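You operate a simulated robot arm through the tools that you are given. There is no shell and no other tool. Be economical: measure what you need, move in short steps, check, and stop when the job is done.

You are at the controls of a simulated two-armed robot. One attempt, no reset.

TASK
Pick up the small red tub with one hand, pass it to the other hand and put it on the top of the grey-topped table. Set down upright: small red tub.

The check looks at the end state, three seconds after you hand in, the way a careful person would. Anything else that was tipped, shoved, dropped, spilled or broken makes it a failure.

THE ROBOT
Two 7-joint arms with two-finger parallel grippers on one trunk, on a base that drives. Base frame: it is fixed to the floor where the robot stands at the start and does not move with it; the origin is under the middle of the robot, x ahead of it, y to its left, z up. Units: m, degrees, N and s.
The left shoulder is at the start at [0.05, 0.187, 1.11], the right one opposite. With the tool pointing down near the work surface each hand reaches from about 0.1 to 0.66 m from the robot's upright axis, wherever it stands, measured 20 degrees to its own side. Places, roughly: top of the grey-topped table [-2.6, -3.4, 0.6]. Payload 3.43 kg a hand.
Tool frame (each hand has its own): the origin (TCP) lies between the finger pads and is the grasp point; the fingertips stand 0.03 m ahead of it; z points along the fingers, y is the line along which they close. The gripper opens to 0.094 m. The fingers are 0.028 m wide and 0.01 m thick; the gripper's body (0.05 by 0.096 m) begins 0.055 m behind the TCP.
Orientation is told as [roll, pitch, yaw] about the base's x, y, z axes, in that order, counted from this pose: with the fingers straight down and closing along the base's y, the tool's x points along the base's -x, its y along +y and its z along -z.

THE INTERFACE
- The arms move only by the tool step_arm. It takes "left_increments", "right_increments" or both (then of equal length, played together; a hand with none holds still); each is a list of rows, each a list of 7 numbers: the turn, a rotation vector about the tool's x, y, z in units of 60 degrees (1.0 is 60 degrees), then the shift along the tool's x, y, z in units of 250 mm (1.0 is 250 mm), then the gripper command, from -1 (shut) to 1 (fully open), values between in proportion. In form: [[ax, ay, az, dx, dy, dz, hand], ...]. A call has 1 to 8 rows; each row is the pose to reach, as a shift and turn from the pose commanded when the call began, along the tool's axes at that moment. A call with a number of a shift or a turn outside -1 to 1 is refused whole. Rows are played at 5 a second. More than 0.05 m and 8.6 degrees between two rows, or a gripper value outside its range, and nothing of the call is played. Where a pose cannot be reached the arm comes as near as it can. A force on the tool above 40 N (or 10 N above the force at the start of the call, whichever is more), or a blocked arm, ends the call early, and 0.2 s more pass. The fingers move at their own pace (about 0.153 m/s each) and stop on an object; they squeeze with about 44 N. The grip force told is the motor's: it shows also when the fingers shut on nothing. Time passes only in rows, and 0.2 s behind the last, so rows that repeat a pose let the fingers close. It gives the time, the measured TCP pose, the force on the tool (base axes), the opening and the grip force at its end, in the units of the frame above (readings bear some noise), with the torque about the TCP (base axes, N m) and any sound that the robot's microphone picked up.
- Cameras (640 x 400 px; columns grow to the right, rows downward): "scene" is now at [0.1453, -0.0272, 1.2786]; the picture's right is [-0.30, -0.95, 0.00], its down [-0.47, 0.15, -0.87] and it looks along [0.83, -0.26, -0.50] (base axes); focal length 292 px, centre (320, 200). "left" rides on the left gripper at [0.076, -0.014, -0.102] in its tool frame; the picture's right is [0.18, 0.98, 0.00], its down [-0.75, 0.14, -0.64] and it looks along [-0.63, 0.12, 0.77] (tool axes); focal length 243 px, centre (320, 200). "right" rides on the right gripper at [0.076, 0.014, -0.102] in its tool frame; the picture's right is [-0.18, 0.98, 0.00], its down [-0.75, -0.14, -0.64] and it looks along [-0.63, -0.12, 0.77] (tool axes); focal length 243 px, centre (320, 200).
- grab_frame(camera): a new picture of that camera. The clock stands still meanwhile.
- raise_lower(by): slides the trunk up (or, below 0, down) by that many m; the arms and the scene camera ride with it, the base frame stays. It gives what a move gives, with no picture.
- drive_base(legs): drives the robot by 1 to 6 legs, each [ahead, left, turn to the left] in m, m and degrees, along the robot's own axes; the way and the turn of a leg run together, so that a leg with both is an arc; at most 1.5 m and 180 degrees a leg. The arms and the cameras ride along, it lands a little off, and it stops where it bumps. It gives what a move gives.
- aim_head(pan, tilt): turns the head with the scene camera to pan (to the left, within 80 degrees either way) and tilt (down, from -29 to 69), counted from straight ahead of the robot. It gives what a move gives.
- probe_pixels(camera, pixels): for up to 12 pixels [column, row] of the newest picture of that camera ("zoom" is the newest enlarged one), the place [x, y, z] in the base frame of the surface seen there, good to about 0.002 m. The clock stands still meanwhile.
- enlarge(camera, box): a new picture of the part [left, top, right, bottom] of that camera's present view, enlarged. The clock stands still meanwhile.
- sign_off(): hands the job in; it is judged then, once.

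Keep the steps short. Do not move on a guess: measure, check each grasp and each placing, and mend mistakes. In all there are 80 turns and 62 pictures (those below and enlarged ones count). Leave the grippers open and the arms clear of the work at the hand-in unless told otherwise, and finish with a single line.

The tools are called after "Emit:" by a JSON object that holds its "fn" and its "kwargs". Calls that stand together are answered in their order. step_arm: Moves the arms, as the interface text tells. Its arguments: {"type":"object","properties":{"left_increments":{"type":"array"},"right_increments":{"type":"array"}},"required":[]} The other tools are called the same way: raise_lower (by) slides the trunk up or down; drive_base (legs) drives the base; aim_head (pan, tilt) turns the head that bears the scene camera; grab_frame (camera) takes a picture; probe_pixels (camera, pixels) gives the place of the surface under pixels of a picture; enlarge (camera, box) takes an enlarged picture of a part of a camera's view; sign_off () hands the job in.

At the start:

```text
time_s: 0.0
left_position: [0.3955, 0.0851, 1.0227]
left_tool_rot: [0.1, 0.0, 0.0]
left_force: [-0.5, 0.3, 0.5]
left_wrist_torque: [-0.04, 0.01, -0.01]
left_width: 0.0939
left_gripper_force: 0.1
right_position: [0.3453, -0.2082, 1.0731]
right_tool_rot: [0.0, 0.0, 0.0]
right_force: [-0.1, -0.2, 0.3]
right_wrist_torque: [0.0, -0.02, 0.01]
right_width: 0.0938
right_gripper_force: 0.1
trunk travel left (down, up): [-0.325, 0.107]
robot x, y, heading: [0.0027, 0.0023, -0.1]
head pan, tilt: [-17.6, 29.8]
```

scene: 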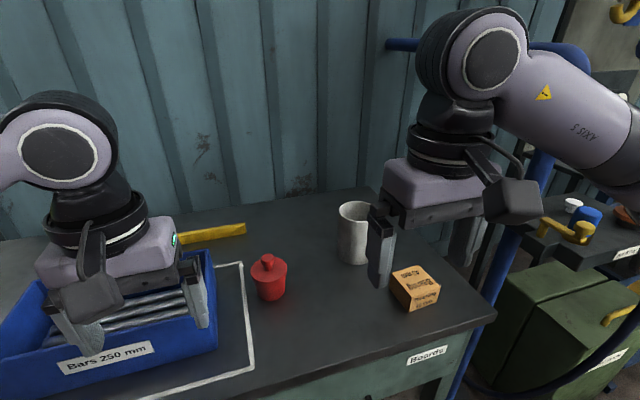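
right: 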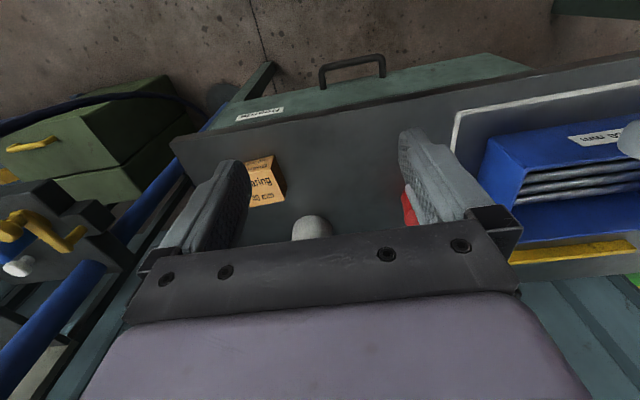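
left: 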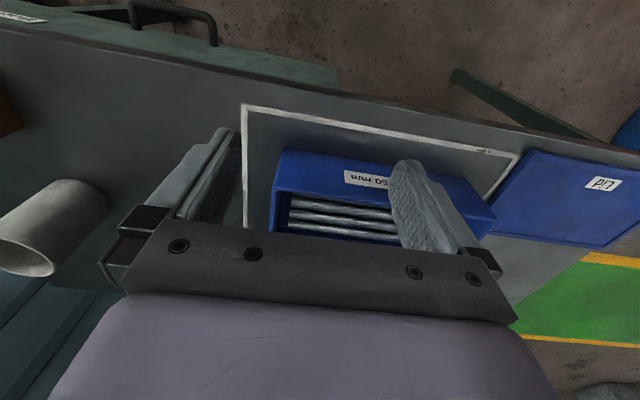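

The red tub with a knobbed lid is at about (268,278) in the scene picture. I'll enlarge it and measure it and its neighbours.

Emit:
{"fn": "enlarge", "kwargs": {"camera": "scene", "box": [220, 230, 320, 310]}}

Emit:
{"fn": "probe_pixels", "kwargs": {"camera": "scene", "pixels": [[268, 260], [268, 268], [269, 285], [271, 297], [255, 280], [285, 280], [310, 290], [353, 208], [350, 260], [415, 280], [215, 300], [271, 310]]}}

```text
5.00 times, centred on (270, 270) of scene
```

zoom: 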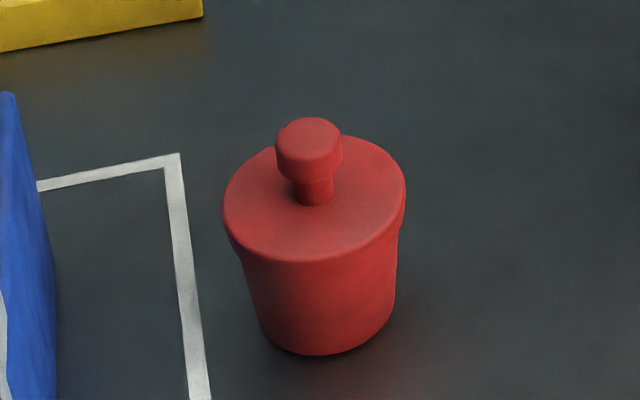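

```text
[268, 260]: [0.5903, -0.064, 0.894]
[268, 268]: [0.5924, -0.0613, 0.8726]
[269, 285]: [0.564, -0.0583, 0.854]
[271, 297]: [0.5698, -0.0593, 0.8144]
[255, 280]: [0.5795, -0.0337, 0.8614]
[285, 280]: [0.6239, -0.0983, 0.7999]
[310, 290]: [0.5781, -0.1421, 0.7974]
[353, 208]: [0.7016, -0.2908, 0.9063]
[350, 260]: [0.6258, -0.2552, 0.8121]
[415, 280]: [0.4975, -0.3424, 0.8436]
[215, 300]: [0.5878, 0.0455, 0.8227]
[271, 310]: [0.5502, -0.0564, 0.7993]
```

I'll measure the tub's rim, base and knob from the enlarged picture.

Emit:
{"fn": "probe_pixels", "kwargs": {"camera": "zoom", "pixels": [[308, 128], [280, 150], [339, 150], [315, 198], [227, 205], [403, 190], [320, 255], [320, 270], [322, 345], [240, 225], [262, 325], [392, 310]]}}

Emit:
{"fn": "aim_head", "kwargs": {"pan": -80, "tilt": 25}}

Emit:
{"fn": "grab_frame", "kwargs": {"camera": "scene"}}

```text
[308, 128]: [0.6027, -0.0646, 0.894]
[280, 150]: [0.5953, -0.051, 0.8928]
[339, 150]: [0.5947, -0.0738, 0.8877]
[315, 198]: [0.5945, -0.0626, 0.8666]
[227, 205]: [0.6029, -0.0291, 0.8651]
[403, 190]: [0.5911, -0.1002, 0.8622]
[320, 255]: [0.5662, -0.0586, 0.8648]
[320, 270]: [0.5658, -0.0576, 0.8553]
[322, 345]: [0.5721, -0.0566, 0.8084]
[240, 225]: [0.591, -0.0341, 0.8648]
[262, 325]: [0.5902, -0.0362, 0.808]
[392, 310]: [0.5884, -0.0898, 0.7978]
```

```text
time_s: 1.3
left_position: [0.3956, 0.0845, 1.0216]
left_tool_rot: [0.0, 0.0, 0.1]
left_force: [-0.4, -0.7, -0.5]
left_wrist_torque: [0.03, -0.02, 0.0]
left_width: 0.0943
left_gripper_force: 0.0
right_position: [0.3459, -0.2088, 1.0743]
right_tool_rot: [0.0, 0.0, 0.0]
right_force: [0.2, -0.1, -1.0]
right_wrist_torque: [-0.02, 0.01, 0.0]
right_width: 0.094
right_gripper_force: 0.0
trunk travel left (down, up): [-0.325, 0.107]
robot x, y, heading: [0.0003, 0.0002, -0.1]
head pan, tilt: [-80.0, 25.0]
```

```text
57 pictures are left
```

scene: 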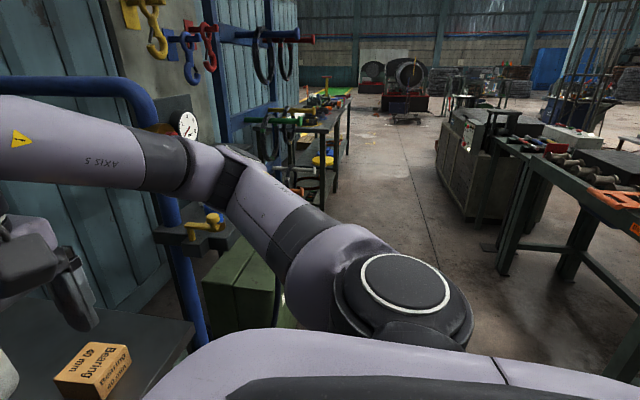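

Tub: centre about (0.599, -0.064), table 0.799, lid top 0.866, lid diameter about 0.071, knob top 0.894. The plan is a top-down pick with the right hand, then a side grasp with the left for the handover. First I bring the right hand above the tub at its present height and move the left hand aside.

Emit:
{"fn": "step_arm", "kwargs": {"right_increments": [[0, 0, 0, -0.16, 0.096, 0, 1], [0, 0, 0, -0.32, 0.192, 0, 1], [0, 0, 0, -0.48, 0.288, 0, 1], [0, 0, 0, -0.64, 0.384, 0, 1], [0, 0, 0, -0.8, 0.48, 0, 1], [0, 0, 0, -0.96, 0.576, 0, 1], [0, 0, 0, -1.0, 0.576, 0.1, 1]], "left_increments": [[0, 0, 0, 0.05, 0.08, -0.05, 1], [0, 0, 0, 0.1, 0.16, -0.1, 1], [0, 0, 0, 0.15, 0.24, -0.1, 1], [0, 0, 0, 0.2, 0.32, -0.1, 1], [0, 0, 0, 0.25, 0.4, -0.1, 1], [0, 0, 0, 0.25, 0.48, -0.1, 1], [0, 0, 0, 0.25, 0.48, -0.1, 1]]}}

Emit:
{"fn": "grab_frame", "kwargs": {"camera": "right"}}

Emit:
{"fn": "aim_head", "kwargs": {"pan": -10, "tilt": 30}}

Emit:
{"fn": "grab_frame", "kwargs": {"camera": "scene"}}

```text
time_s: 2.9
left_position: [0.3319, 0.2055, 1.0471]
left_tool_rot: [0.0, 0.0, 0.2]
left_force: [-0.6, 0.2, 1.0]
left_wrist_torque: [-0.01, 0.01, 0.03]
left_width: 0.0938
left_gripper_force: 0.0
right_position: [0.5883, -0.0646, 1.0596]
right_tool_rot: [-0.1, -0.1, 0.1]
right_force: [0.2, 0.3, -0.9]
right_wrist_torque: [0.0, 0.03, 0.01]
right_width: 0.094
right_gripper_force: 0.2
right hand out of reach, approached as far as the arm can: row 6, 7
trunk travel left (down, up): [-0.325, 0.107]
robot x, y, heading: [0.0021, -0.0016, 0.2]
head pan, tilt: [-80.0, 25.0]
```

```text
56 pictures are left
```

right: 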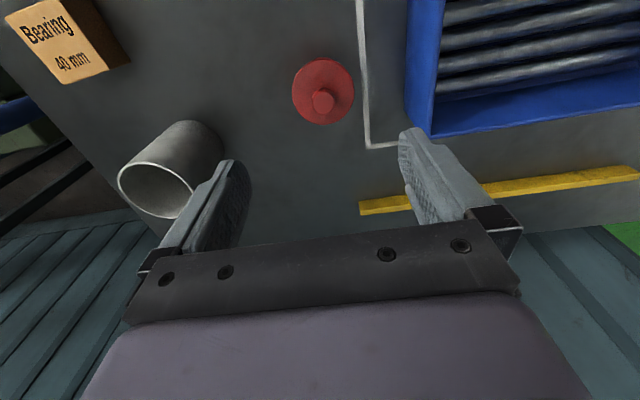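

```text
time_s: 4.3
left_position: [0.3314, 0.2052, 1.0468]
left_tool_rot: [0.0, 0.0, 0.0]
left_force: [-0.3, 0.2, -1.5]
left_wrist_torque: [-0.02, 0.01, 0.02]
left_width: 0.0939
left_gripper_force: 0.1
right_position: [0.588, -0.0651, 1.06]
right_tool_rot: [0.1, 0.0, 0.0]
right_force: [0.2, -0.7, -0.3]
right_wrist_torque: [-0.02, -0.02, 0.01]
right_width: 0.0941
right_gripper_force: 0.0
trunk travel left (down, up): [-0.325, 0.107]
robot x, y, heading: [-0.001, -0.0021, 0.1]
head pan, tilt: [-10.0, 30.0]
```

```text
55 pictures are left
```

scene: 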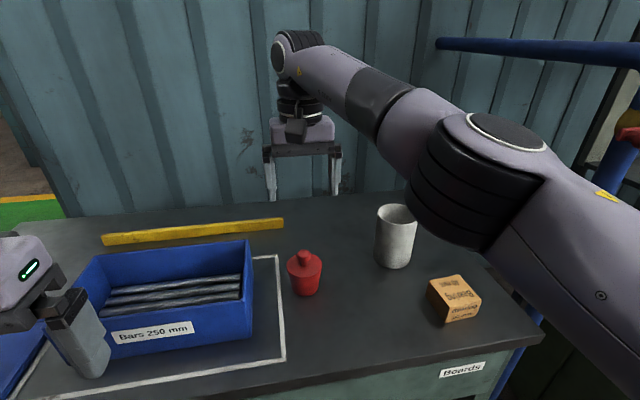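

Arm is near its reach limit at this height. I'll measure the table's near edge, elbow height, and the mug to judge clearance.

Emit:
{"fn": "probe_pixels", "kwargs": {"camera": "scene", "pixels": [[440, 352], [250, 396], [445, 240], [480, 245], [398, 210], [410, 110], [304, 254], [304, 285], [290, 270], [321, 270], [460, 285]]}}

Emit:
{"fn": "probe_pixels", "kwargs": {"camera": "right", "pixels": [[323, 102], [294, 95], [353, 95], [320, 62], [322, 123], [130, 175], [210, 130]]}}

```text
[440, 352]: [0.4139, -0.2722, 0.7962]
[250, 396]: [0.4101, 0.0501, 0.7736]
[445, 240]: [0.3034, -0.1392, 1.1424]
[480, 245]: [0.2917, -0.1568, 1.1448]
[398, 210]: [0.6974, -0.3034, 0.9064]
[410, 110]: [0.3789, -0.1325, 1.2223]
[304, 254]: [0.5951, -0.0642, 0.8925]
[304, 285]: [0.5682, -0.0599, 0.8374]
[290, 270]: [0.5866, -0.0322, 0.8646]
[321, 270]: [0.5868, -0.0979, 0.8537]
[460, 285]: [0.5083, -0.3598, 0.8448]
```

```text
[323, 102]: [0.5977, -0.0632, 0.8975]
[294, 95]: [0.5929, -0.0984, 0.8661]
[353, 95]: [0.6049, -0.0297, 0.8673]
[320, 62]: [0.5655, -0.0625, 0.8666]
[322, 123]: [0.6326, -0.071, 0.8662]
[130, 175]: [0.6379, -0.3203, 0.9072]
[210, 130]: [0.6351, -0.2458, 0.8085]
```

Centre is (0.599, -0.0645), and the elbow (z≈1.14) is clear of the mug. Lowering brings the wrist nearer shoulder height, so reach should grow. I go down to about z 0.95 and read.

Emit:
{"fn": "step_arm", "kwargs": {"right_increments": [[0, 0, 0, 0, 0, 0.15, 1], [0, 0, 0, 0, 0, 0.3, 1], [0, 0, 0, 0, 0, 0.42, 1], [0, 0, 0, 0, 0, 0.42, 1]]}}

```text
time_s: 5.3
left_position: [0.3317, 0.2043, 1.0459]
left_tool_rot: [0.0, 0.0, 0.1]
left_force: [0.6, -0.5, -0.1]
left_wrist_torque: [0.01, 0.0, -0.03]
left_width: 0.0938
left_gripper_force: 0.0
right_position: [0.5901, -0.0656, 0.9501]
right_tool_rot: [0.0, -0.1, 0.1]
right_force: [-0.1, -0.3, 0.3]
right_wrist_torque: [-0.01, 0.01, -0.04]
right_width: 0.094
right_gripper_force: 0.0
trunk travel left (down, up): [-0.325, 0.107]
robot x, y, heading: [0.0029, -0.0025, 0.1]
head pan, tilt: [-10.0, 30.0]
```

Now reachable. I shift x by +0.009 while still above the knob, descend to z≈0.855, and check before closing.

Emit:
{"fn": "step_arm", "kwargs": {"right_increments": [[0, 0, 0, -0.036, 0.004, 0, 1], [0, 0, 0, -0.036, 0.004, 0.1, 1], [0, 0, 0, -0.036, 0.004, 0.2, 1], [0, 0, 0, -0.036, 0.004, 0.3, 1], [0, 0, 0, -0.036, 0.004, 0.38, 1], [0, 0, 0, -0.036, 0.004, 0.38, 1]]}}

Emit:
{"fn": "enlarge", "kwargs": {"camera": "scene", "box": [240, 190, 400, 310]}}

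Emit:
{"fn": "grab_frame", "kwargs": {"camera": "right"}}

```text
time_s: 6.7
left_position: [0.3308, 0.2044, 1.0464]
left_tool_rot: [0.0, 0.0, 0.1]
left_force: [-0.8, -0.1, -0.5]
left_wrist_torque: [-0.03, 0.0, 0.0]
left_width: 0.0941
left_gripper_force: 0.0
right_position: [0.5984, -0.0645, 0.8551]
right_tool_rot: [0.0, 0.0, 0.0]
right_force: [-0.6, -0.2, 0.3]
right_wrist_torque: [0.03, 0.03, -0.01]
right_width: 0.0942
right_gripper_force: 0.1
trunk travel left (down, up): [-0.325, 0.107]
robot x, y, heading: [0.0012, 0.001, -0.2]
head pan, tilt: [-10.0, 30.0]
```

```text
3.33 times, centred on (320, 250) of scene
```

zoom: 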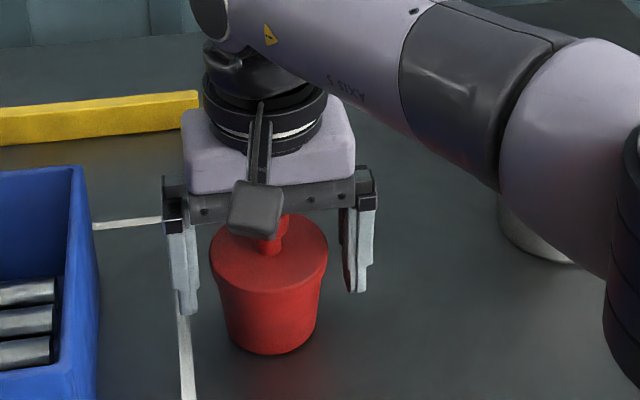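

```text
53 pictures are left
```

right: 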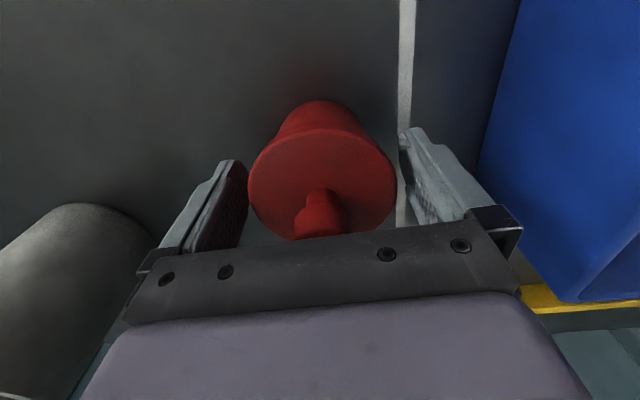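

The tub lies centred between the fingers, with the palm above the knob. I close and hold, without lifting yet.

Emit:
{"fn": "step_arm", "kwargs": {"right_increments": [[0, 0, 0, 0, 0, 0, -1], [0, 0, 0, 0, 0, 0, -1], [0, 0, 0, 0, 0, 0, -1], [0, 0, 0, 0, 0, 0, -1]]}}

```text
time_s: 7.7
left_position: [0.3317, 0.2052, 1.0462]
left_tool_rot: [0.0, 0.0, 0.0]
left_force: [-0.5, 0.3, -0.1]
left_wrist_torque: [0.0, 0.02, 0.0]
left_width: 0.0939
left_gripper_force: 0.0
right_position: [0.6, -0.064, 0.8543]
right_tool_rot: [0.0, 0.0, 0.0]
right_force: [0.5, 0.3, 0.3]
right_wrist_torque: [-0.03, 0.01, -0.01]
right_width: 0.0713
right_gripper_force: 43.9
trunk travel left (down, up): [-0.325, 0.107]
robot x, y, heading: [0.0004, -0.0013, -0.2]
head pan, tilt: [-10.0, 30.0]
```

Gripped at 0.0713 m with 44 N. I lift by 2 cm and look whether the whole tub rises.

Emit:
{"fn": "step_arm", "kwargs": {"right_increments": [[0, 0, 0, 0, 0, -0.04, -1], [0, 0, 0, 0, 0, -0.08, -1], [0, 0, 0, 0, 0, -0.08, -1]]}}

Emit:
{"fn": "enlarge", "kwargs": {"camera": "scene", "box": [240, 190, 400, 310]}}

```text
time_s: 8.5
left_position: [0.3308, 0.2046, 1.0459]
left_tool_rot: [0.0, 0.0, 0.1]
left_force: [-0.5, 0.1, 0.1]
left_wrist_torque: [0.02, 0.02, 0.02]
left_width: 0.0939
left_gripper_force: 0.1
right_position: [0.5979, -0.0647, 0.8747]
right_tool_rot: [0.0, -0.1, -0.1]
right_force: [-1.0, 0.7, 0.2]
right_wrist_torque: [-0.01, -0.01, -0.02]
right_width: 0.071
right_gripper_force: 43.8
trunk travel left (down, up): [-0.325, 0.107]
robot x, y, heading: [0.0042, -0.0014, 0.3]
head pan, tilt: [-10.0, 30.0]
```

```text
3.33 times, centred on (320, 250) of scene
```

zoom: 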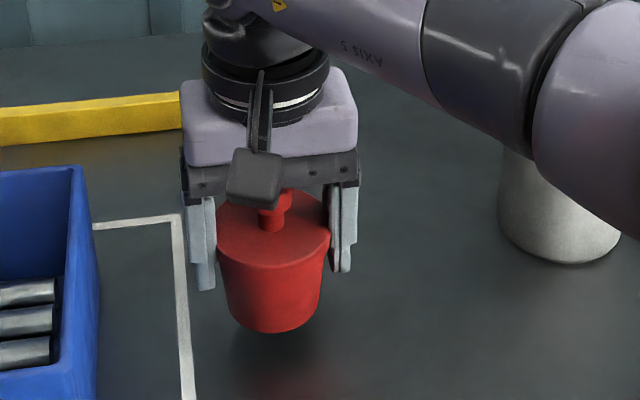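

The whole tub rose. Now I lift it further and bring it back toward x≈0.42, z≈1.05.

Emit:
{"fn": "step_arm", "kwargs": {"right_increments": [[0, 0, 0, 0, 0, -0.18, -1], [0, 0, 0, 0.08, 0, -0.34, -1], [0, 0, 0, 0.2, 0, -0.48, -1], [0, 0, 0, 0.33, 0, -0.6, -1], [0, 0, 0, 0.46, 0, -0.7, -1], [0, 0, 0, 0.6, 0, -0.7, -1], [0, 0, 0, 0.72, 0, -0.7, -1], [0, 0, 0, 0.72, 0, -0.7, -1]]}}

```text
time_s: 10.3
left_position: [0.3325, 0.2042, 1.0464]
left_tool_rot: [0.0, -0.1, 0.1]
left_force: [0.6, 0.5, 0.8]
left_wrist_torque: [0.02, -0.02, 0.01]
left_width: 0.094
left_gripper_force: 0.1
right_position: [0.4172, -0.0661, 1.0529]
right_tool_rot: [0.0, 0.0, 0.0]
right_force: [-0.8, -0.5, 0.7]
right_wrist_torque: [0.03, 0.0, 0.01]
right_width: 0.0712
right_gripper_force: 43.4
trunk travel left (down, up): [-0.325, 0.107]
robot x, y, heading: [0.0022, -0.0002, 0.2]
head pan, tilt: [-10.0, 30.0]
```

Carrying well. Now the right hand shifts to y≈-0.12, and the left hand begins a 120° turn (in two halves) so that its fingers point along -y, closing along x, with the camera up.

Emit:
{"fn": "step_arm", "kwargs": {"right_increments": [[0, 0, 0, 0, -0.03, 0, -1], [0, 0, 0, 0, -0.06, 0, -1], [0, 0, 0, 0, -0.09, 0, -1], [0, 0, 0, 0, -0.12, 0, -1], [0, 0, 0, 0, -0.15, 0, -1], [0, 0, 0, 0, -0.18, 0, -1], [0, 0, 0, 0, -0.22, 0, -1], [0, 0, 0, 0, -0.22, 0, -1]], "left_increments": [[0.072, 0.072, -0.072, -0.03, 0.03, -0.03, 1], [0.144, 0.144, -0.144, -0.06, 0.06, -0.06, 1], [0.216, 0.216, -0.216, -0.09, 0.09, -0.09, 1], [0.288, 0.288, -0.288, -0.12, 0.12, -0.12, 1], [0.36, 0.36, -0.36, -0.15, 0.15, -0.12, 1], [0.432, 0.432, -0.432, -0.18, 0.18, -0.12, 1], [0.504, 0.504, -0.504, -0.22, 0.2, -0.12, 1], [0.577, 0.577, -0.577, -0.25, 0.22, -0.12, 1]]}}

Emit:
{"fn": "grab_frame", "kwargs": {"camera": "scene"}}

```text
time_s: 12.1
left_position: [0.3951, 0.2579, 1.0757]
left_tool_rot: [-26.7, 41.9, 26.8]
left_force: [0.3, -0.6, 0.2]
left_wrist_torque: [-0.03, 0.01, 0.01]
left_width: 0.094
left_gripper_force: 0.0
right_position: [0.4175, -0.1205, 1.0497]
right_tool_rot: [0.1, 0.0, 0.0]
right_force: [-0.3, -0.7, -1.5]
right_wrist_torque: [0.01, 0.01, 0.01]
right_width: 0.071
right_gripper_force: 43.6
trunk travel left (down, up): [-0.325, 0.107]
robot x, y, heading: [-0.0005, -0.0022, -0.0]
head pan, tilt: [-10.0, 30.0]
```

```text
51 pictures are left
```

scene: 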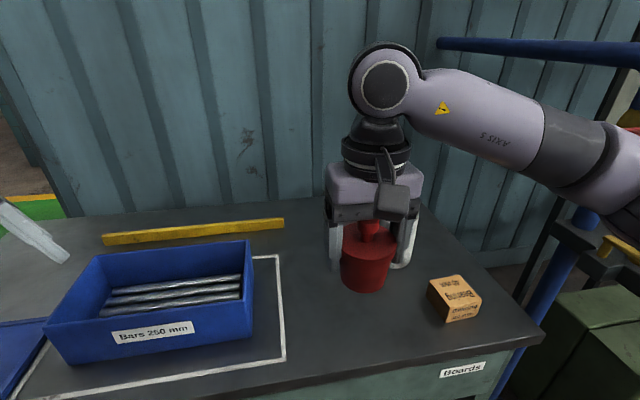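

Second half of the left hand's turn.

Emit:
{"fn": "step_arm", "kwargs": {"left_increments": [[0.072, 0.072, -0.072, 0, 0, 0, 1], [0.144, 0.144, -0.144, 0, 0, 0, 1], [0.216, 0.216, -0.216, 0, 0, 0, 1], [0.288, 0.288, -0.288, 0, 0, 0, 1], [0.36, 0.36, -0.36, 0, 0, 0, 1], [0.432, 0.432, -0.432, 0, 0, 0, 1], [0.504, 0.504, -0.504, 0, 0, 0, 1], [0.577, 0.577, -0.577, 0, 0, 0, 1]]}}

Emit:
{"fn": "aim_head", "kwargs": {"pan": 15, "tilt": 25}}

Emit:
{"fn": "grab_frame", "kwargs": {"camera": "scene"}}

Emit:
{"fn": "grab_frame", "kwargs": {"camera": "left"}}

```text
time_s: 13.9
left_position: [0.3949, 0.2601, 1.0774]
left_tool_rot: [169.4, 89.9, -100.5]
left_force: [0.1, 0.5, -0.5]
left_wrist_torque: [0.01, 0.0, -0.02]
left_width: 0.0939
left_gripper_force: 0.1
right_position: [0.4161, -0.1194, 1.0505]
right_tool_rot: [0.1, 0.0, 0.0]
right_force: [0.3, 0.5, -0.1]
right_wrist_torque: [-0.03, -0.02, 0.0]
right_width: 0.0711
right_gripper_force: 44.2
trunk travel left (down, up): [-0.325, 0.107]
robot x, y, heading: [-0.0018, 0.0033, 0.0]
head pan, tilt: [-10.0, 30.0]
```

```text
time_s: 14.8
left_position: [0.395, 0.2596, 1.0767]
left_tool_rot: [-63.5, 89.9, 26.7]
left_force: [0.4, 0.5, -1.4]
left_wrist_torque: [0.01, 0.0, 0.0]
left_width: 0.094
left_gripper_force: 0.2
right_position: [0.4174, -0.1216, 1.0493]
right_tool_rot: [0.0, 0.0, 0.0]
right_force: [0.3, 0.5, -0.7]
right_wrist_torque: [0.01, 0.02, 0.01]
right_width: 0.0711
right_gripper_force: 43.9
trunk travel left (down, up): [-0.325, 0.107]
robot x, y, heading: [0.0021, 0.0022, 0.0]
head pan, tilt: [15.0, 25.0]
```

```text
50 pictures are left
```

scene: 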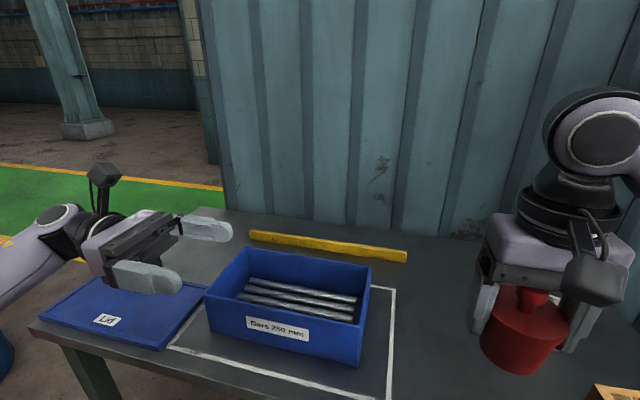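

```text
49 pictures are left
```

left: 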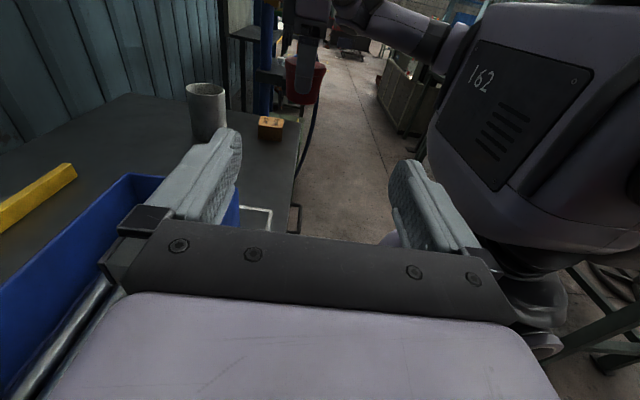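

The left hand points along -y as wanted. I bring it to a pre-grasp at about y 0.015, tilting it 12° downward, so that the wrist will clear the table at the placing.

Emit:
{"fn": "step_arm", "kwargs": {"left_increments": [[0, -0.1, 0, 0, -0.03, 0.14, 1], [0, -0.2, 0, -0.02, -0.06, 0.28, 1], [0, -0.2, 0, -0.04, -0.086, 0.42, 1], [0, -0.2, 0, -0.06, -0.086, 0.56, 1], [0, -0.2, 0, -0.08, -0.086, 0.7, 1], [0, -0.2, 0, -0.08, -0.086, 0.84, 1], [0, -0.2, 0, -0.08, -0.086, 0.98, 1], [0, -0.2, 0, -0.08, -0.086, 0.98, 1]]}}

Emit:
{"fn": "aim_head", "kwargs": {"pan": 0, "tilt": 32}}

Emit:
{"fn": "grab_frame", "kwargs": {"camera": "scene"}}

Emit:
{"fn": "grab_frame", "kwargs": {"camera": "left"}}

```text
time_s: 16.6
left_position: [0.4165, 0.0148, 1.0548]
left_tool_rot: [-0.3, 78.0, 89.7]
left_force: [0.1, 0.9, 0.0]
left_wrist_torque: [0.01, 0.0, -0.03]
left_width: 0.0941
left_gripper_force: 0.1
right_position: [0.4163, -0.1193, 1.0507]
right_tool_rot: [0.0, 0.1, 0.0]
right_force: [-0.4, 0.1, -0.2]
right_wrist_torque: [0.0, 0.0, -0.01]
right_width: 0.0703
right_gripper_force: 43.7
trunk travel left (down, up): [-0.325, 0.107]
robot x, y, heading: [0.0041, 0.0001, -0.0]
head pan, tilt: [15.0, 25.0]
```

```text
time_s: 17.4
left_position: [0.4162, 0.0147, 1.0545]
left_tool_rot: [-0.3, 78.1, 89.7]
left_force: [0.8, -0.7, 0.5]
left_wrist_torque: [0.01, 0.02, -0.04]
left_width: 0.094
left_gripper_force: 0.0
right_position: [0.4172, -0.1208, 1.0503]
right_tool_rot: [0.0, -0.1, 0.0]
right_force: [0.4, 0.0, -1.0]
right_wrist_torque: [-0.01, 0.01, 0.0]
right_width: 0.0709
right_gripper_force: 44.2
trunk travel left (down, up): [-0.325, 0.107]
robot x, y, heading: [-0.0007, 0.0013, -0.1]
head pan, tilt: [0.0, 32.0]
```

```text
48 pictures are left
```

scene: 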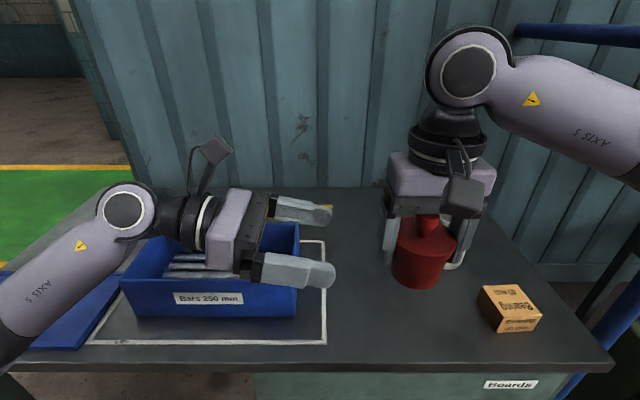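

```text
47 pictures are left
```

left: 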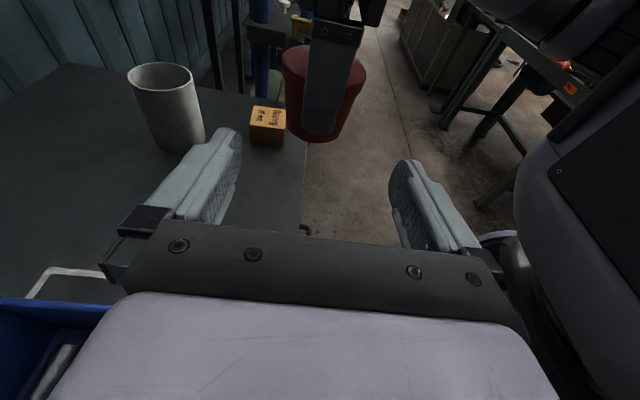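

I verify the held tub's height and the nearest A-finger face before approaching.

Emit:
{"fn": "probe_pixels", "kwargs": {"camera": "scene", "pixels": [[418, 286], [418, 270], [396, 255], [445, 255], [428, 220], [425, 250], [388, 245], [463, 197], [215, 150], [460, 210]]}}

Emit:
{"fn": "probe_pixels", "kwargs": {"camera": "left", "pixels": [[318, 125], [330, 60], [300, 130], [345, 120], [290, 80], [362, 85]]}}

```text
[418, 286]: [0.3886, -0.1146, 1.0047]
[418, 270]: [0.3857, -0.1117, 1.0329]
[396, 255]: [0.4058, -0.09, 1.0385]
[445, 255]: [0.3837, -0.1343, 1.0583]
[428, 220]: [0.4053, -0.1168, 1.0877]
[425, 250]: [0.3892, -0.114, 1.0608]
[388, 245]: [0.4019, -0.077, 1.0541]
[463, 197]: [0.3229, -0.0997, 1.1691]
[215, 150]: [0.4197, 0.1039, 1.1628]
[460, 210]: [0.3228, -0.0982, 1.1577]
```

```text
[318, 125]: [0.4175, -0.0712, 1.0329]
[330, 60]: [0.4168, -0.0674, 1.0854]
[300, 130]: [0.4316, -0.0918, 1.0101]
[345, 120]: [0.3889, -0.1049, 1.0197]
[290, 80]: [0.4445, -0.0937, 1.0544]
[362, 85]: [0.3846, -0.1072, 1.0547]
```

All as expected: A's near finger face is at y≈-0.068. I slide the left hand in along its fingers to y≈-0.106, gripper open, in small steps.

Emit:
{"fn": "step_arm", "kwargs": {"left_increments": [[0, 0, 0, 0.003, 0, 0.1, 1], [0, 0, 0, 0.006, 0, 0.2, 1], [0, 0, 0, 0.009, 0, 0.3, 1], [0, 0, 0, 0.012, 0, 0.39, 1], [0, 0, 0, 0.012, 0, 0.45, 1], [0, 0, 0, 0.012, 0, 0.494, 1], [0, 0, 0, 0.012, 0, 0.494, 1]]}}

Emit:
{"fn": "enlarge", "kwargs": {"camera": "scene", "box": [280, 100, 520, 300]}}

Emit:
{"fn": "grab_frame", "kwargs": {"camera": "left"}}

```text
time_s: 19.0
left_position: [0.4155, -0.1059, 1.032]
left_tool_rot: [-0.4, 78.0, 89.6]
left_force: [0.2, 0.3, 0.1]
left_wrist_torque: [0.01, 0.0, 0.01]
left_width: 0.0939
left_gripper_force: 0.1
right_position: [0.4168, -0.1191, 1.0496]
right_tool_rot: [0.0, 0.0, -0.1]
right_force: [0.8, -0.3, -0.7]
right_wrist_torque: [0.03, -0.04, 0.04]
right_width: 0.071
right_gripper_force: 44.3
trunk travel left (down, up): [-0.325, 0.107]
robot x, y, heading: [-0.001, 0.0018, 0.1]
head pan, tilt: [0.0, 32.0]
```

```text
2.00 times, centred on (400, 200) of scene
```

zoom: 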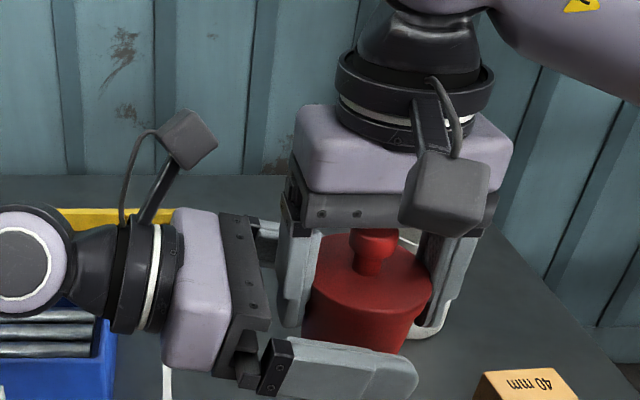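

```text
45 pictures are left
```

left: 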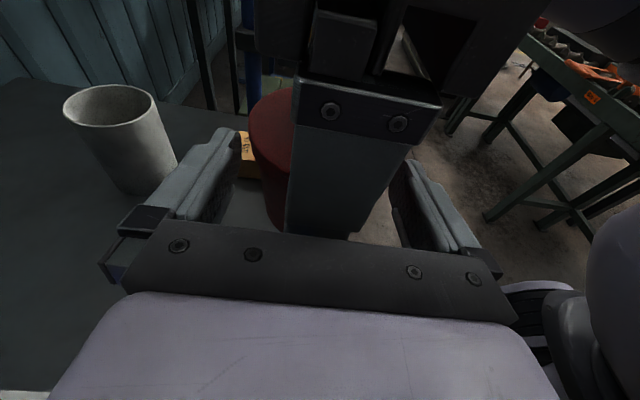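

The hands are clear and the tub sits between the left fingers, so I close the left hand with the right still holding.

Emit:
{"fn": "step_arm", "kwargs": {"left_increments": [[0, 0, 0, 0, 0, 0, -1], [0, 0, 0, 0, 0, 0, -1], [0, 0, 0, 0, 0, 0, -1], [0, 0, 0, 0, 0, 0, -1]]}}

Emit:
{"fn": "grab_frame", "kwargs": {"camera": "left"}}

```text
time_s: 20.0
left_position: [0.4167, -0.1063, 1.0326]
left_tool_rot: [-0.4, 78.0, 89.8]
left_force: [12.9, -3.4, 0.1]
left_wrist_torque: [0.08, 0.1, -0.32]
left_width: 0.0673
left_gripper_force: 43.8
right_position: [0.4171, -0.1213, 1.0494]
right_tool_rot: [0.0, 0.0, 0.1]
right_force: [-12.9, 3.1, -0.5]
right_wrist_torque: [0.04, 0.09, 0.5]
right_width: 0.0711
right_gripper_force: 43.9
trunk travel left (down, up): [-0.325, 0.107]
robot x, y, heading: [-0.0018, 0.0012, -0.2]
head pan, tilt: [0.0, 32.0]
```

```text
44 pictures are left
```

left: 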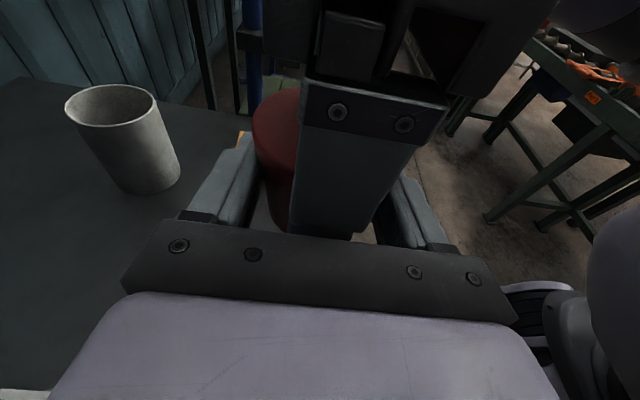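

Left grips at 0.067 m, 44 N. I open the right hand only slightly (to ≈0.079 m, so its finger does not touch the left palm).

Emit:
{"fn": "step_arm", "kwargs": {"right_increments": [[0, 0, 0, 0, 0, 0, 0.64], [0, 0, 0, 0, 0, 0, 0.67], [0, 0, 0, 0, 0, 0, 0.67]]}}

Emit:
{"fn": "enlarge", "kwargs": {"camera": "scene", "box": [280, 100, 520, 300]}}

```text
time_s: 20.8
left_position: [0.4158, -0.1062, 1.0306]
left_tool_rot: [-0.3, 78.1, 89.7]
left_force: [0.9, 0.0, 0.1]
left_wrist_torque: [0.01, -0.03, 0.02]
left_width: 0.0671
left_gripper_force: 43.9
right_position: [0.4174, -0.1207, 1.0499]
right_tool_rot: [0.1, 0.0, 0.0]
right_force: [-0.1, 0.1, -0.3]
right_wrist_torque: [0.04, -0.02, -0.01]
right_width: 0.0785
right_gripper_force: 0.1
trunk travel left (down, up): [-0.325, 0.107]
robot x, y, heading: [0.0004, -0.0009, 0.0]
head pan, tilt: [0.0, 32.0]
```

```text
2.00 times, centred on (400, 200) of scene
```

zoom: 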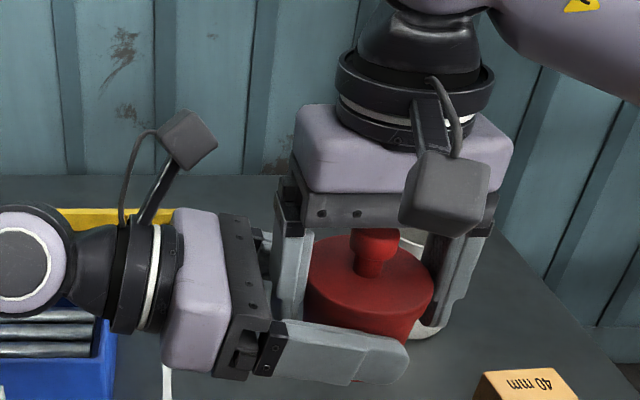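

The right hand is free and the tub stays in the left. I raise the right hand straight up 0.12 m.

Emit:
{"fn": "step_arm", "kwargs": {"right_increments": [[0, 0, 0, 0, 0, -0.08, 0.67], [0, 0, 0, 0, 0, -0.2, 0.67], [0, 0, 0, 0, 0, -0.34, 0.67], [0, 0, 0, 0, 0, -0.48, 0.67], [0, 0, 0, 0, 0, -0.48, 0.67]]}}

Emit:
{"fn": "grab_frame", "kwargs": {"camera": "scene"}}

Emit:
{"fn": "grab_frame", "kwargs": {"camera": "left"}}

```text
time_s: 22.0
left_position: [0.4161, -0.1067, 1.031]
left_tool_rot: [-0.3, 78.0, 89.6]
left_force: [0.5, -0.6, 0.2]
left_wrist_torque: [0.01, -0.03, 0.02]
left_width: 0.0669
left_gripper_force: 44.5
right_position: [0.4184, -0.1203, 1.1718]
right_tool_rot: [0.0, 0.0, 0.0]
right_force: [0.4, 0.2, 0.0]
right_wrist_torque: [0.0, 0.0, 0.02]
right_width: 0.0783
right_gripper_force: 0.1
trunk travel left (down, up): [-0.325, 0.107]
robot x, y, heading: [-0.0008, -0.0022, 0.1]
head pan, tilt: [0.0, 32.0]
```

```text
42 pictures are left
```

scene: 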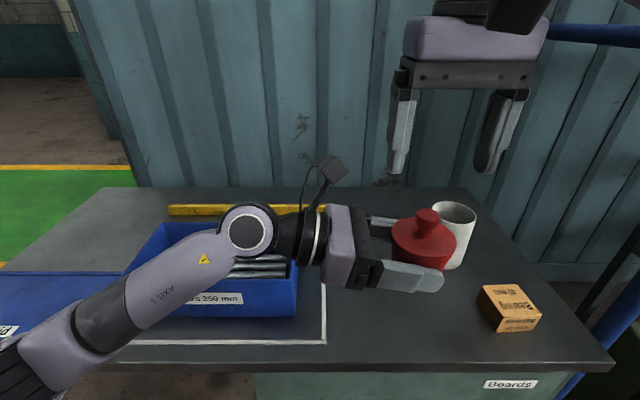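

```text
41 pictures are left
```

left: 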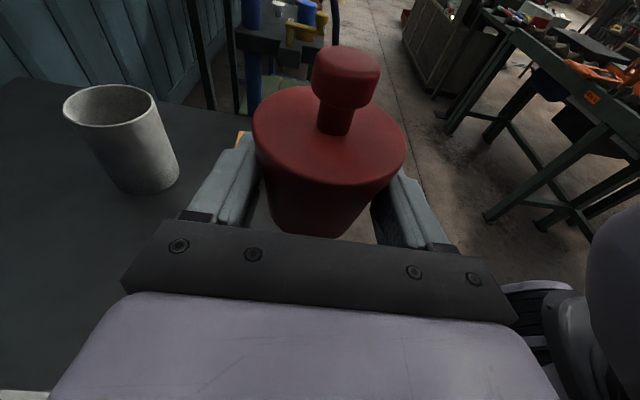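

Handover is done: the tub is upright in the left hand. Before driving I look to both sides.

Emit:
{"fn": "aim_head", "kwargs": {"pan": -80, "tilt": 15}}

Emit:
{"fn": "grab_frame", "kwargs": {"camera": "scene"}}

Emit:
{"fn": "aim_head", "kwargs": {"pan": 80, "tilt": 25}}

Emit:
{"fn": "grab_frame", "kwargs": {"camera": "scene"}}

```text
time_s: 23.5
left_position: [0.4151, -0.1055, 1.0309]
left_tool_rot: [-0.4, 77.9, 89.6]
left_force: [0.1, -0.1, 0.5]
left_wrist_torque: [0.03, 0.0, 0.0]
left_width: 0.0671
left_gripper_force: 44.0
right_position: [0.4184, -0.1209, 1.1714]
right_tool_rot: [-0.1, -0.1, -0.1]
right_force: [0.0, -0.5, 0.6]
right_wrist_torque: [0.03, 0.02, 0.01]
right_width: 0.0787
right_gripper_force: 0.1
trunk travel left (down, up): [-0.325, 0.107]
robot x, y, heading: [0.0001, 0.0023, -0.3]
head pan, tilt: [-80.0, 15.0]
```

```text
40 pictures are left
```

scene: 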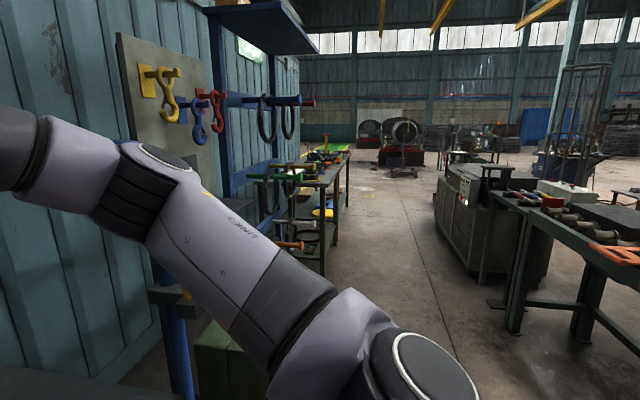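

```text
time_s: 26.0
left_position: [0.4164, -0.1064, 1.0305]
left_tool_rot: [-0.4, 78.0, 89.8]
left_force: [-0.1, 0.2, -0.4]
left_wrist_torque: [0.0, 0.0, -0.01]
left_width: 0.0671
left_gripper_force: 44.7
right_position: [0.4173, -0.1204, 1.1706]
right_tool_rot: [0.0, 0.0, 0.0]
right_force: [-0.2, 0.9, 1.0]
right_wrist_torque: [0.0, -0.01, 0.03]
right_width: 0.0783
right_gripper_force: 0.0
trunk travel left (down, up): [-0.325, 0.107]
robot x, y, heading: [-0.001, 0.0002, -0.1]
head pan, tilt: [80.0, 25.0]
```

```text
39 pictures are left
```

scene: 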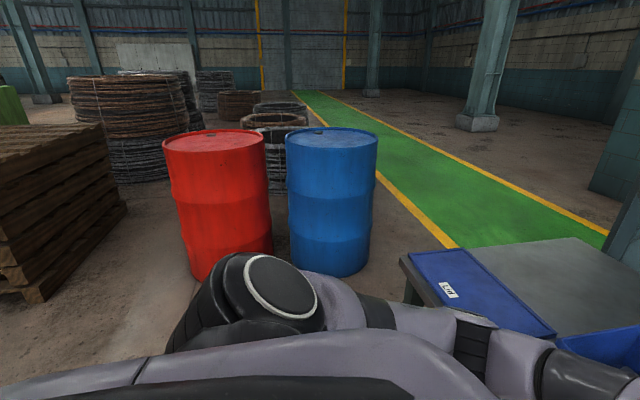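

I probe the barrels and pallets on the left.

Emit:
{"fn": "probe_pixels", "kwargs": {"camera": "scene", "pixels": [[215, 200], [330, 200], [120, 205], [40, 300], [5, 200], [60, 340], [410, 260], [150, 300]]}}

Emit:
{"fn": "aim_head", "kwargs": {"pan": -80, "tilt": 35}}

Emit:
{"fn": "grab_frame", "kwargs": {"camera": "scene"}}

```text
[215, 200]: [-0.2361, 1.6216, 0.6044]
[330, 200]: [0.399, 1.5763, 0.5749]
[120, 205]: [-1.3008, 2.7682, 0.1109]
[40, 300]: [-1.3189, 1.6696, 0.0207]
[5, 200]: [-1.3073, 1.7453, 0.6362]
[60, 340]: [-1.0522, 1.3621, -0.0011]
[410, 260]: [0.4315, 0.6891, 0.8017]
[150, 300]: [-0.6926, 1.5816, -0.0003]
```

```text
time_s: 28.4
left_position: [0.4153, -0.1072, 1.0315]
left_tool_rot: [-0.3, 78.0, 89.7]
left_force: [0.6, -0.5, 0.1]
left_wrist_torque: [0.01, 0.02, -0.05]
left_width: 0.067
left_gripper_force: 43.5
right_position: [0.4184, -0.1204, 1.1712]
right_tool_rot: [0.0, 0.0, -0.1]
right_force: [0.2, 1.1, -0.3]
right_wrist_torque: [0.04, 0.0, 0.02]
right_width: 0.0785
right_gripper_force: 0.0
trunk travel left (down, up): [-0.325, 0.107]
robot x, y, heading: [0.0007, -0.0001, 0.1]
head pan, tilt: [-80.0, 35.0]
```

```text
38 pictures are left
```

scene: 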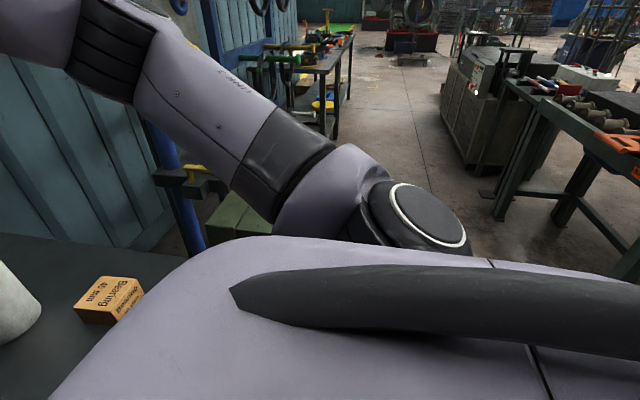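

Emit:
{"fn": "probe_pixels", "kwargs": {"camera": "scene", "pixels": [[500, 215], [555, 222], [620, 275], [625, 140], [600, 110], [470, 160], [445, 120], [330, 130], [580, 75], [520, 75], [490, 235], [400, 130]]}}

```text
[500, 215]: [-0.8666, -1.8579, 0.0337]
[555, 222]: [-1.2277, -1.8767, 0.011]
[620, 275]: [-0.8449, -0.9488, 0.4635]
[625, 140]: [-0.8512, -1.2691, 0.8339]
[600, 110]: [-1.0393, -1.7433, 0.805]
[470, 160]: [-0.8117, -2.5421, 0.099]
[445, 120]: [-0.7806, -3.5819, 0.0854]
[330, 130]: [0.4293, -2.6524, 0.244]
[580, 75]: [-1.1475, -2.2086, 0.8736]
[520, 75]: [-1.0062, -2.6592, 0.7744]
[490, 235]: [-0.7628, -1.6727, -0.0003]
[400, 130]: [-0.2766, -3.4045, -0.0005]
```

Behind right there's a green rack (x<-0.84, y<-0.95) and a machine; the aisle between is open. I back off 0.2 m from the table gently.

Emit:
{"fn": "drive_base", "kwargs": {"legs": [[-0.2, 0, 0]]}}

Emit:
{"fn": "aim_head", "kwargs": {"pan": 0, "tilt": 50}}

Emit:
{"fn": "grab_frame", "kwargs": {"camera": "scene"}}

```text
time_s: 30.1
left_position: [0.2159, -0.106, 1.0311]
left_tool_rot: [-0.4, 78.0, 89.8]
left_force: [-0.2, -0.4, 0.1]
left_wrist_torque: [-0.02, -0.03, -0.02]
left_width: 0.0667
left_gripper_force: 43.9
right_position: [0.219, -0.1194, 1.171]
right_tool_rot: [0.0, 0.0, 0.0]
right_force: [-1.0, 0.4, 0.5]
right_wrist_torque: [-0.03, 0.0, -0.02]
right_width: 0.0784
right_gripper_force: 0.1
trunk travel left (down, up): [-0.325, 0.107]
robot x, y, heading: [-0.2001, 0.0036, -0.1]
head pan, tilt: [-80.0, 35.0]
```

```text
time_s: 31.6
left_position: [0.2178, -0.1053, 1.0306]
left_tool_rot: [-0.3, 78.0, 89.9]
left_force: [0.1, 1.2, 0.2]
left_wrist_torque: [-0.01, -0.01, 0.01]
left_width: 0.067
left_gripper_force: 44.5
right_position: [0.2186, -0.1196, 1.1711]
right_tool_rot: [-0.1, 0.0, 0.2]
right_force: [-0.9, 0.1, -0.7]
right_wrist_torque: [0.0, 0.01, 0.01]
right_width: 0.0787
right_gripper_force: 0.1
trunk travel left (down, up): [-0.325, 0.107]
robot x, y, heading: [-0.1998, 0.0027, 0.4]
head pan, tilt: [0.0, 50.0]
```

```text
37 pictures are left
```

scene: 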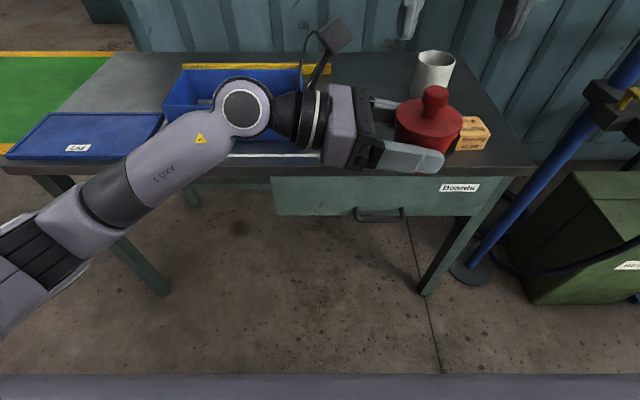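

The tub is upright with space around it. I turn right 90° in place, in two legs.

Emit:
{"fn": "drive_base", "kwargs": {"legs": [[0, 0, -45], [0, 0, -45]]}}

Emit:
{"fn": "aim_head", "kwargs": {"pan": -75, "tilt": 25}}

Emit:
{"fn": "grab_frame", "kwargs": {"camera": "scene"}}

Emit:
{"fn": "aim_head", "kwargs": {"pan": 0, "tilt": 15}}

Emit:
{"fn": "grab_frame", "kwargs": {"camera": "scene"}}

```text
time_s: 36.1
left_position: [-0.3047, -0.4167, 1.0317]
left_tool_rot: [-0.4, 78.1, -0.2]
left_force: [0.5, 0.5, 0.8]
left_wrist_torque: [-0.02, 0.02, 0.01]
left_width: 0.0664
left_gripper_force: 44.1
right_position: [-0.3196, -0.4179, 1.1711]
right_tool_rot: [-0.1, 0.0, -90.0]
right_force: [-0.1, 0.3, -0.3]
right_wrist_torque: [0.02, 0.0, 0.0]
right_width: 0.0783
right_gripper_force: 0.2
trunk travel left (down, up): [-0.325, 0.107]
robot x, y, heading: [-0.2024, 0.0032, -89.8]
head pan, tilt: [0.0, 50.0]
```

```text
time_s: 37.6
left_position: [-0.3043, -0.4172, 1.0322]
left_tool_rot: [-0.5, 78.1, -0.3]
left_force: [0.6, -0.3, 0.6]
left_wrist_torque: [0.0, 0.01, 0.01]
left_width: 0.0662
left_gripper_force: 43.9
right_position: [-0.3188, -0.418, 1.1697]
right_tool_rot: [0.0, 0.1, -89.8]
right_force: [-0.6, -0.3, 0.7]
right_wrist_torque: [0.01, -0.02, -0.01]
right_width: 0.0786
right_gripper_force: 0.1
trunk travel left (down, up): [-0.325, 0.107]
robot x, y, heading: [-0.1985, 0.004, -90.0]
head pan, tilt: [-75.0, 25.0]
```

```text
36 pictures are left
```

scene: 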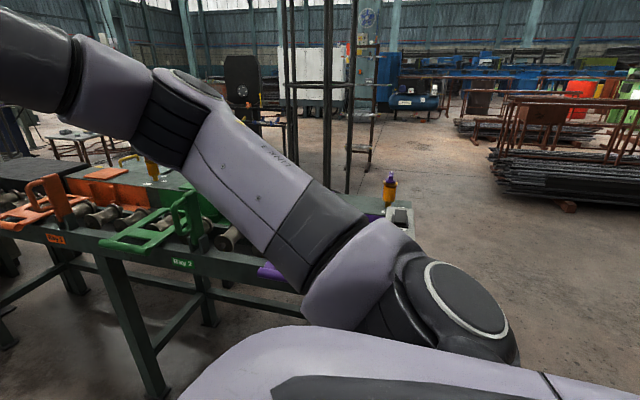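

```text
time_s: 39.0
left_position: [-0.3041, -0.4155, 1.0318]
left_tool_rot: [-0.4, 78.0, -0.3]
left_force: [0.3, 0.3, 0.5]
left_wrist_torque: [0.02, 0.0, 0.0]
left_width: 0.0666
left_gripper_force: 44.0
right_position: [-0.3195, -0.418, 1.1715]
right_tool_rot: [0.0, 0.0, -89.9]
right_force: [0.5, -0.6, -0.6]
right_wrist_torque: [0.0, -0.01, 0.0]
right_width: 0.0786
right_gripper_force: 0.0
trunk travel left (down, up): [-0.325, 0.107]
robot x, y, heading: [-0.1993, -0.0006, -89.9]
head pan, tilt: [0.0, 15.0]
```

```text
35 pictures are left
```

scene: 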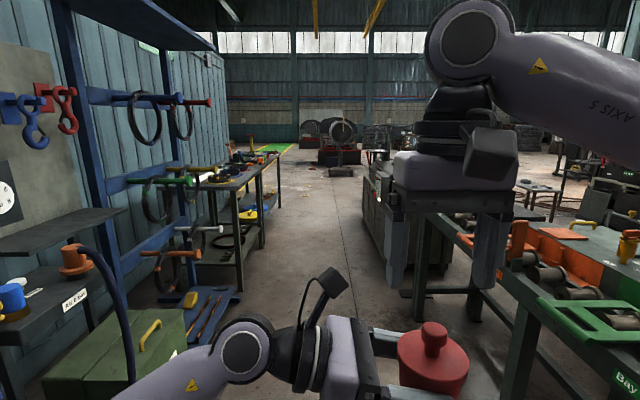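

The low table seen around (540,190) lies in the target direction. I enlarge that region and probe.

Emit:
{"fn": "enlarge", "kwargs": {"camera": "scene", "box": [500, 150, 640, 240]}}

Emit:
{"fn": "probe_pixels", "kwargs": {"camera": "scene", "pixels": [[535, 187], [520, 184], [555, 190], [555, 205], [420, 300], [445, 250], [390, 240], [610, 340], [640, 235], [200, 345], [225, 300], [385, 190]]}}

```text
4.44 times, centred on (570, 195) of scene
```

zoom: 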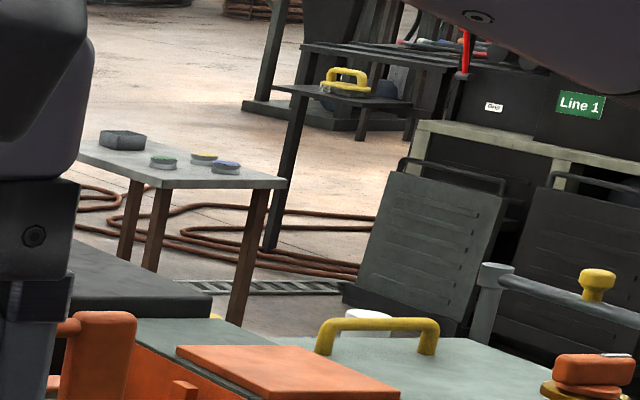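

```text
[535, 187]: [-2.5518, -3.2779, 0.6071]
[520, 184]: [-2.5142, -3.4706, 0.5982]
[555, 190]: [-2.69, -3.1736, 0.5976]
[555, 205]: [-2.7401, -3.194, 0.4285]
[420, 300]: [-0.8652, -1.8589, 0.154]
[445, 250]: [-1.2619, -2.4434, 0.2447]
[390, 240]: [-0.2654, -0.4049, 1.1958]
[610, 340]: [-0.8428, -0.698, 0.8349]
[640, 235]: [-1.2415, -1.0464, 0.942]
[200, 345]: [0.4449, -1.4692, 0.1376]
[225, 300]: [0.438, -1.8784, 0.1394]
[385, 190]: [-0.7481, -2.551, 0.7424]
```

I probe the table corners and the things near it in the zoom.

Emit:
{"fn": "probe_pixels", "kwargs": {"camera": "zoom", "pixels": [[90, 148], [170, 184], [280, 184], [200, 146], [122, 142], [162, 165], [226, 170], [240, 310], [125, 255], [230, 255], [270, 288], [400, 290]]}}

Emit:
{"fn": "probe_pixels", "kwargs": {"camera": "scene", "pixels": [[375, 150], [370, 210], [340, 165], [440, 265], [300, 250], [240, 250]]}}

```text
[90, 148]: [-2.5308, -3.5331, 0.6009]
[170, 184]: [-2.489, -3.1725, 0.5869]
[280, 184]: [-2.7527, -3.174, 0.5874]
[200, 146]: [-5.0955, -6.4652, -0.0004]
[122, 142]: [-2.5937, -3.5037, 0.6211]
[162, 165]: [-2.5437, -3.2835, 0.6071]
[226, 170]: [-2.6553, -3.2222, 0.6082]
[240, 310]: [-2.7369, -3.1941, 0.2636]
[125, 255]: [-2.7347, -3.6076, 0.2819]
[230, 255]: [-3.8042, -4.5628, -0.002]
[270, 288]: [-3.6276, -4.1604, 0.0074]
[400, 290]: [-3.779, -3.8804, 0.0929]
```

```text
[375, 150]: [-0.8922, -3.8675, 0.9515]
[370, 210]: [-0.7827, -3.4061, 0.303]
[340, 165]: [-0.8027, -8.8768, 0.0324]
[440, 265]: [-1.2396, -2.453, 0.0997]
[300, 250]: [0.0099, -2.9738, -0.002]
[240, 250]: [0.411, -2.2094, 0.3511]
```

The target table spans roughly x -2.75…-2.45, y -3.62…-3.17, with tins near its near edge. I take the aisle (free from x -0.75 to 0.41) ahead 2.7 m, keeping to its middle.

Emit:
{"fn": "drive_base", "kwargs": {"legs": [[1.3, 0.04, 0], [1.4, 0, 0]]}}

Emit:
{"fn": "aim_head", "kwargs": {"pan": -30, "tilt": 15}}

Emit:
{"fn": "grab_frame", "kwargs": {"camera": "scene"}}

```text
time_s: 52.5
left_position: [-0.3892, -3.1807, 1.033]
left_tool_rot: [-0.3, 78.0, -3.6]
left_force: [0.0, -0.7, 0.1]
left_wrist_torque: [0.02, -0.02, -0.02]
left_width: 0.066
left_gripper_force: 44.4
right_position: [-0.4026, -3.1805, 1.1704]
right_tool_rot: [0.1, 0.0, -93.3]
right_force: [0.4, -0.3, -0.6]
right_wrist_torque: [0.0, -0.03, 0.01]
right_width: 0.0784
right_gripper_force: 0.0
trunk travel left (down, up): [-0.325, 0.107]
robot x, y, heading: [-0.2588, -2.7685, -93.3]
head pan, tilt: [0.0, 15.0]
```

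```text
time_s: 53.4
left_position: [-0.3898, -3.1812, 1.0311]
left_tool_rot: [-0.4, 78.1, -3.7]
left_force: [-0.1, 1.1, 0.4]
left_wrist_torque: [-0.01, 0.0, 0.01]
left_width: 0.066
left_gripper_force: 43.9
right_position: [-0.4021, -3.1806, 1.172]
right_tool_rot: [0.1, 0.0, -93.2]
right_force: [0.7, -0.3, 0.0]
right_wrist_torque: [0.0, 0.0, 0.02]
right_width: 0.0786
right_gripper_force: 0.0
trunk travel left (down, up): [-0.325, 0.107]
robot x, y, heading: [-0.2594, -2.7693, -93.6]
head pan, tilt: [-30.0, 15.0]
```

```text
33 pictures are left
```

scene: 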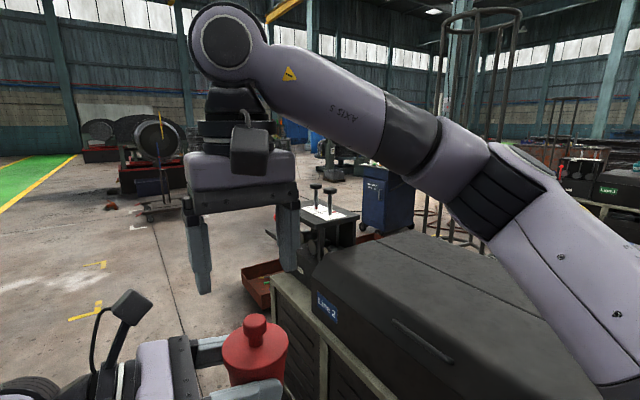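

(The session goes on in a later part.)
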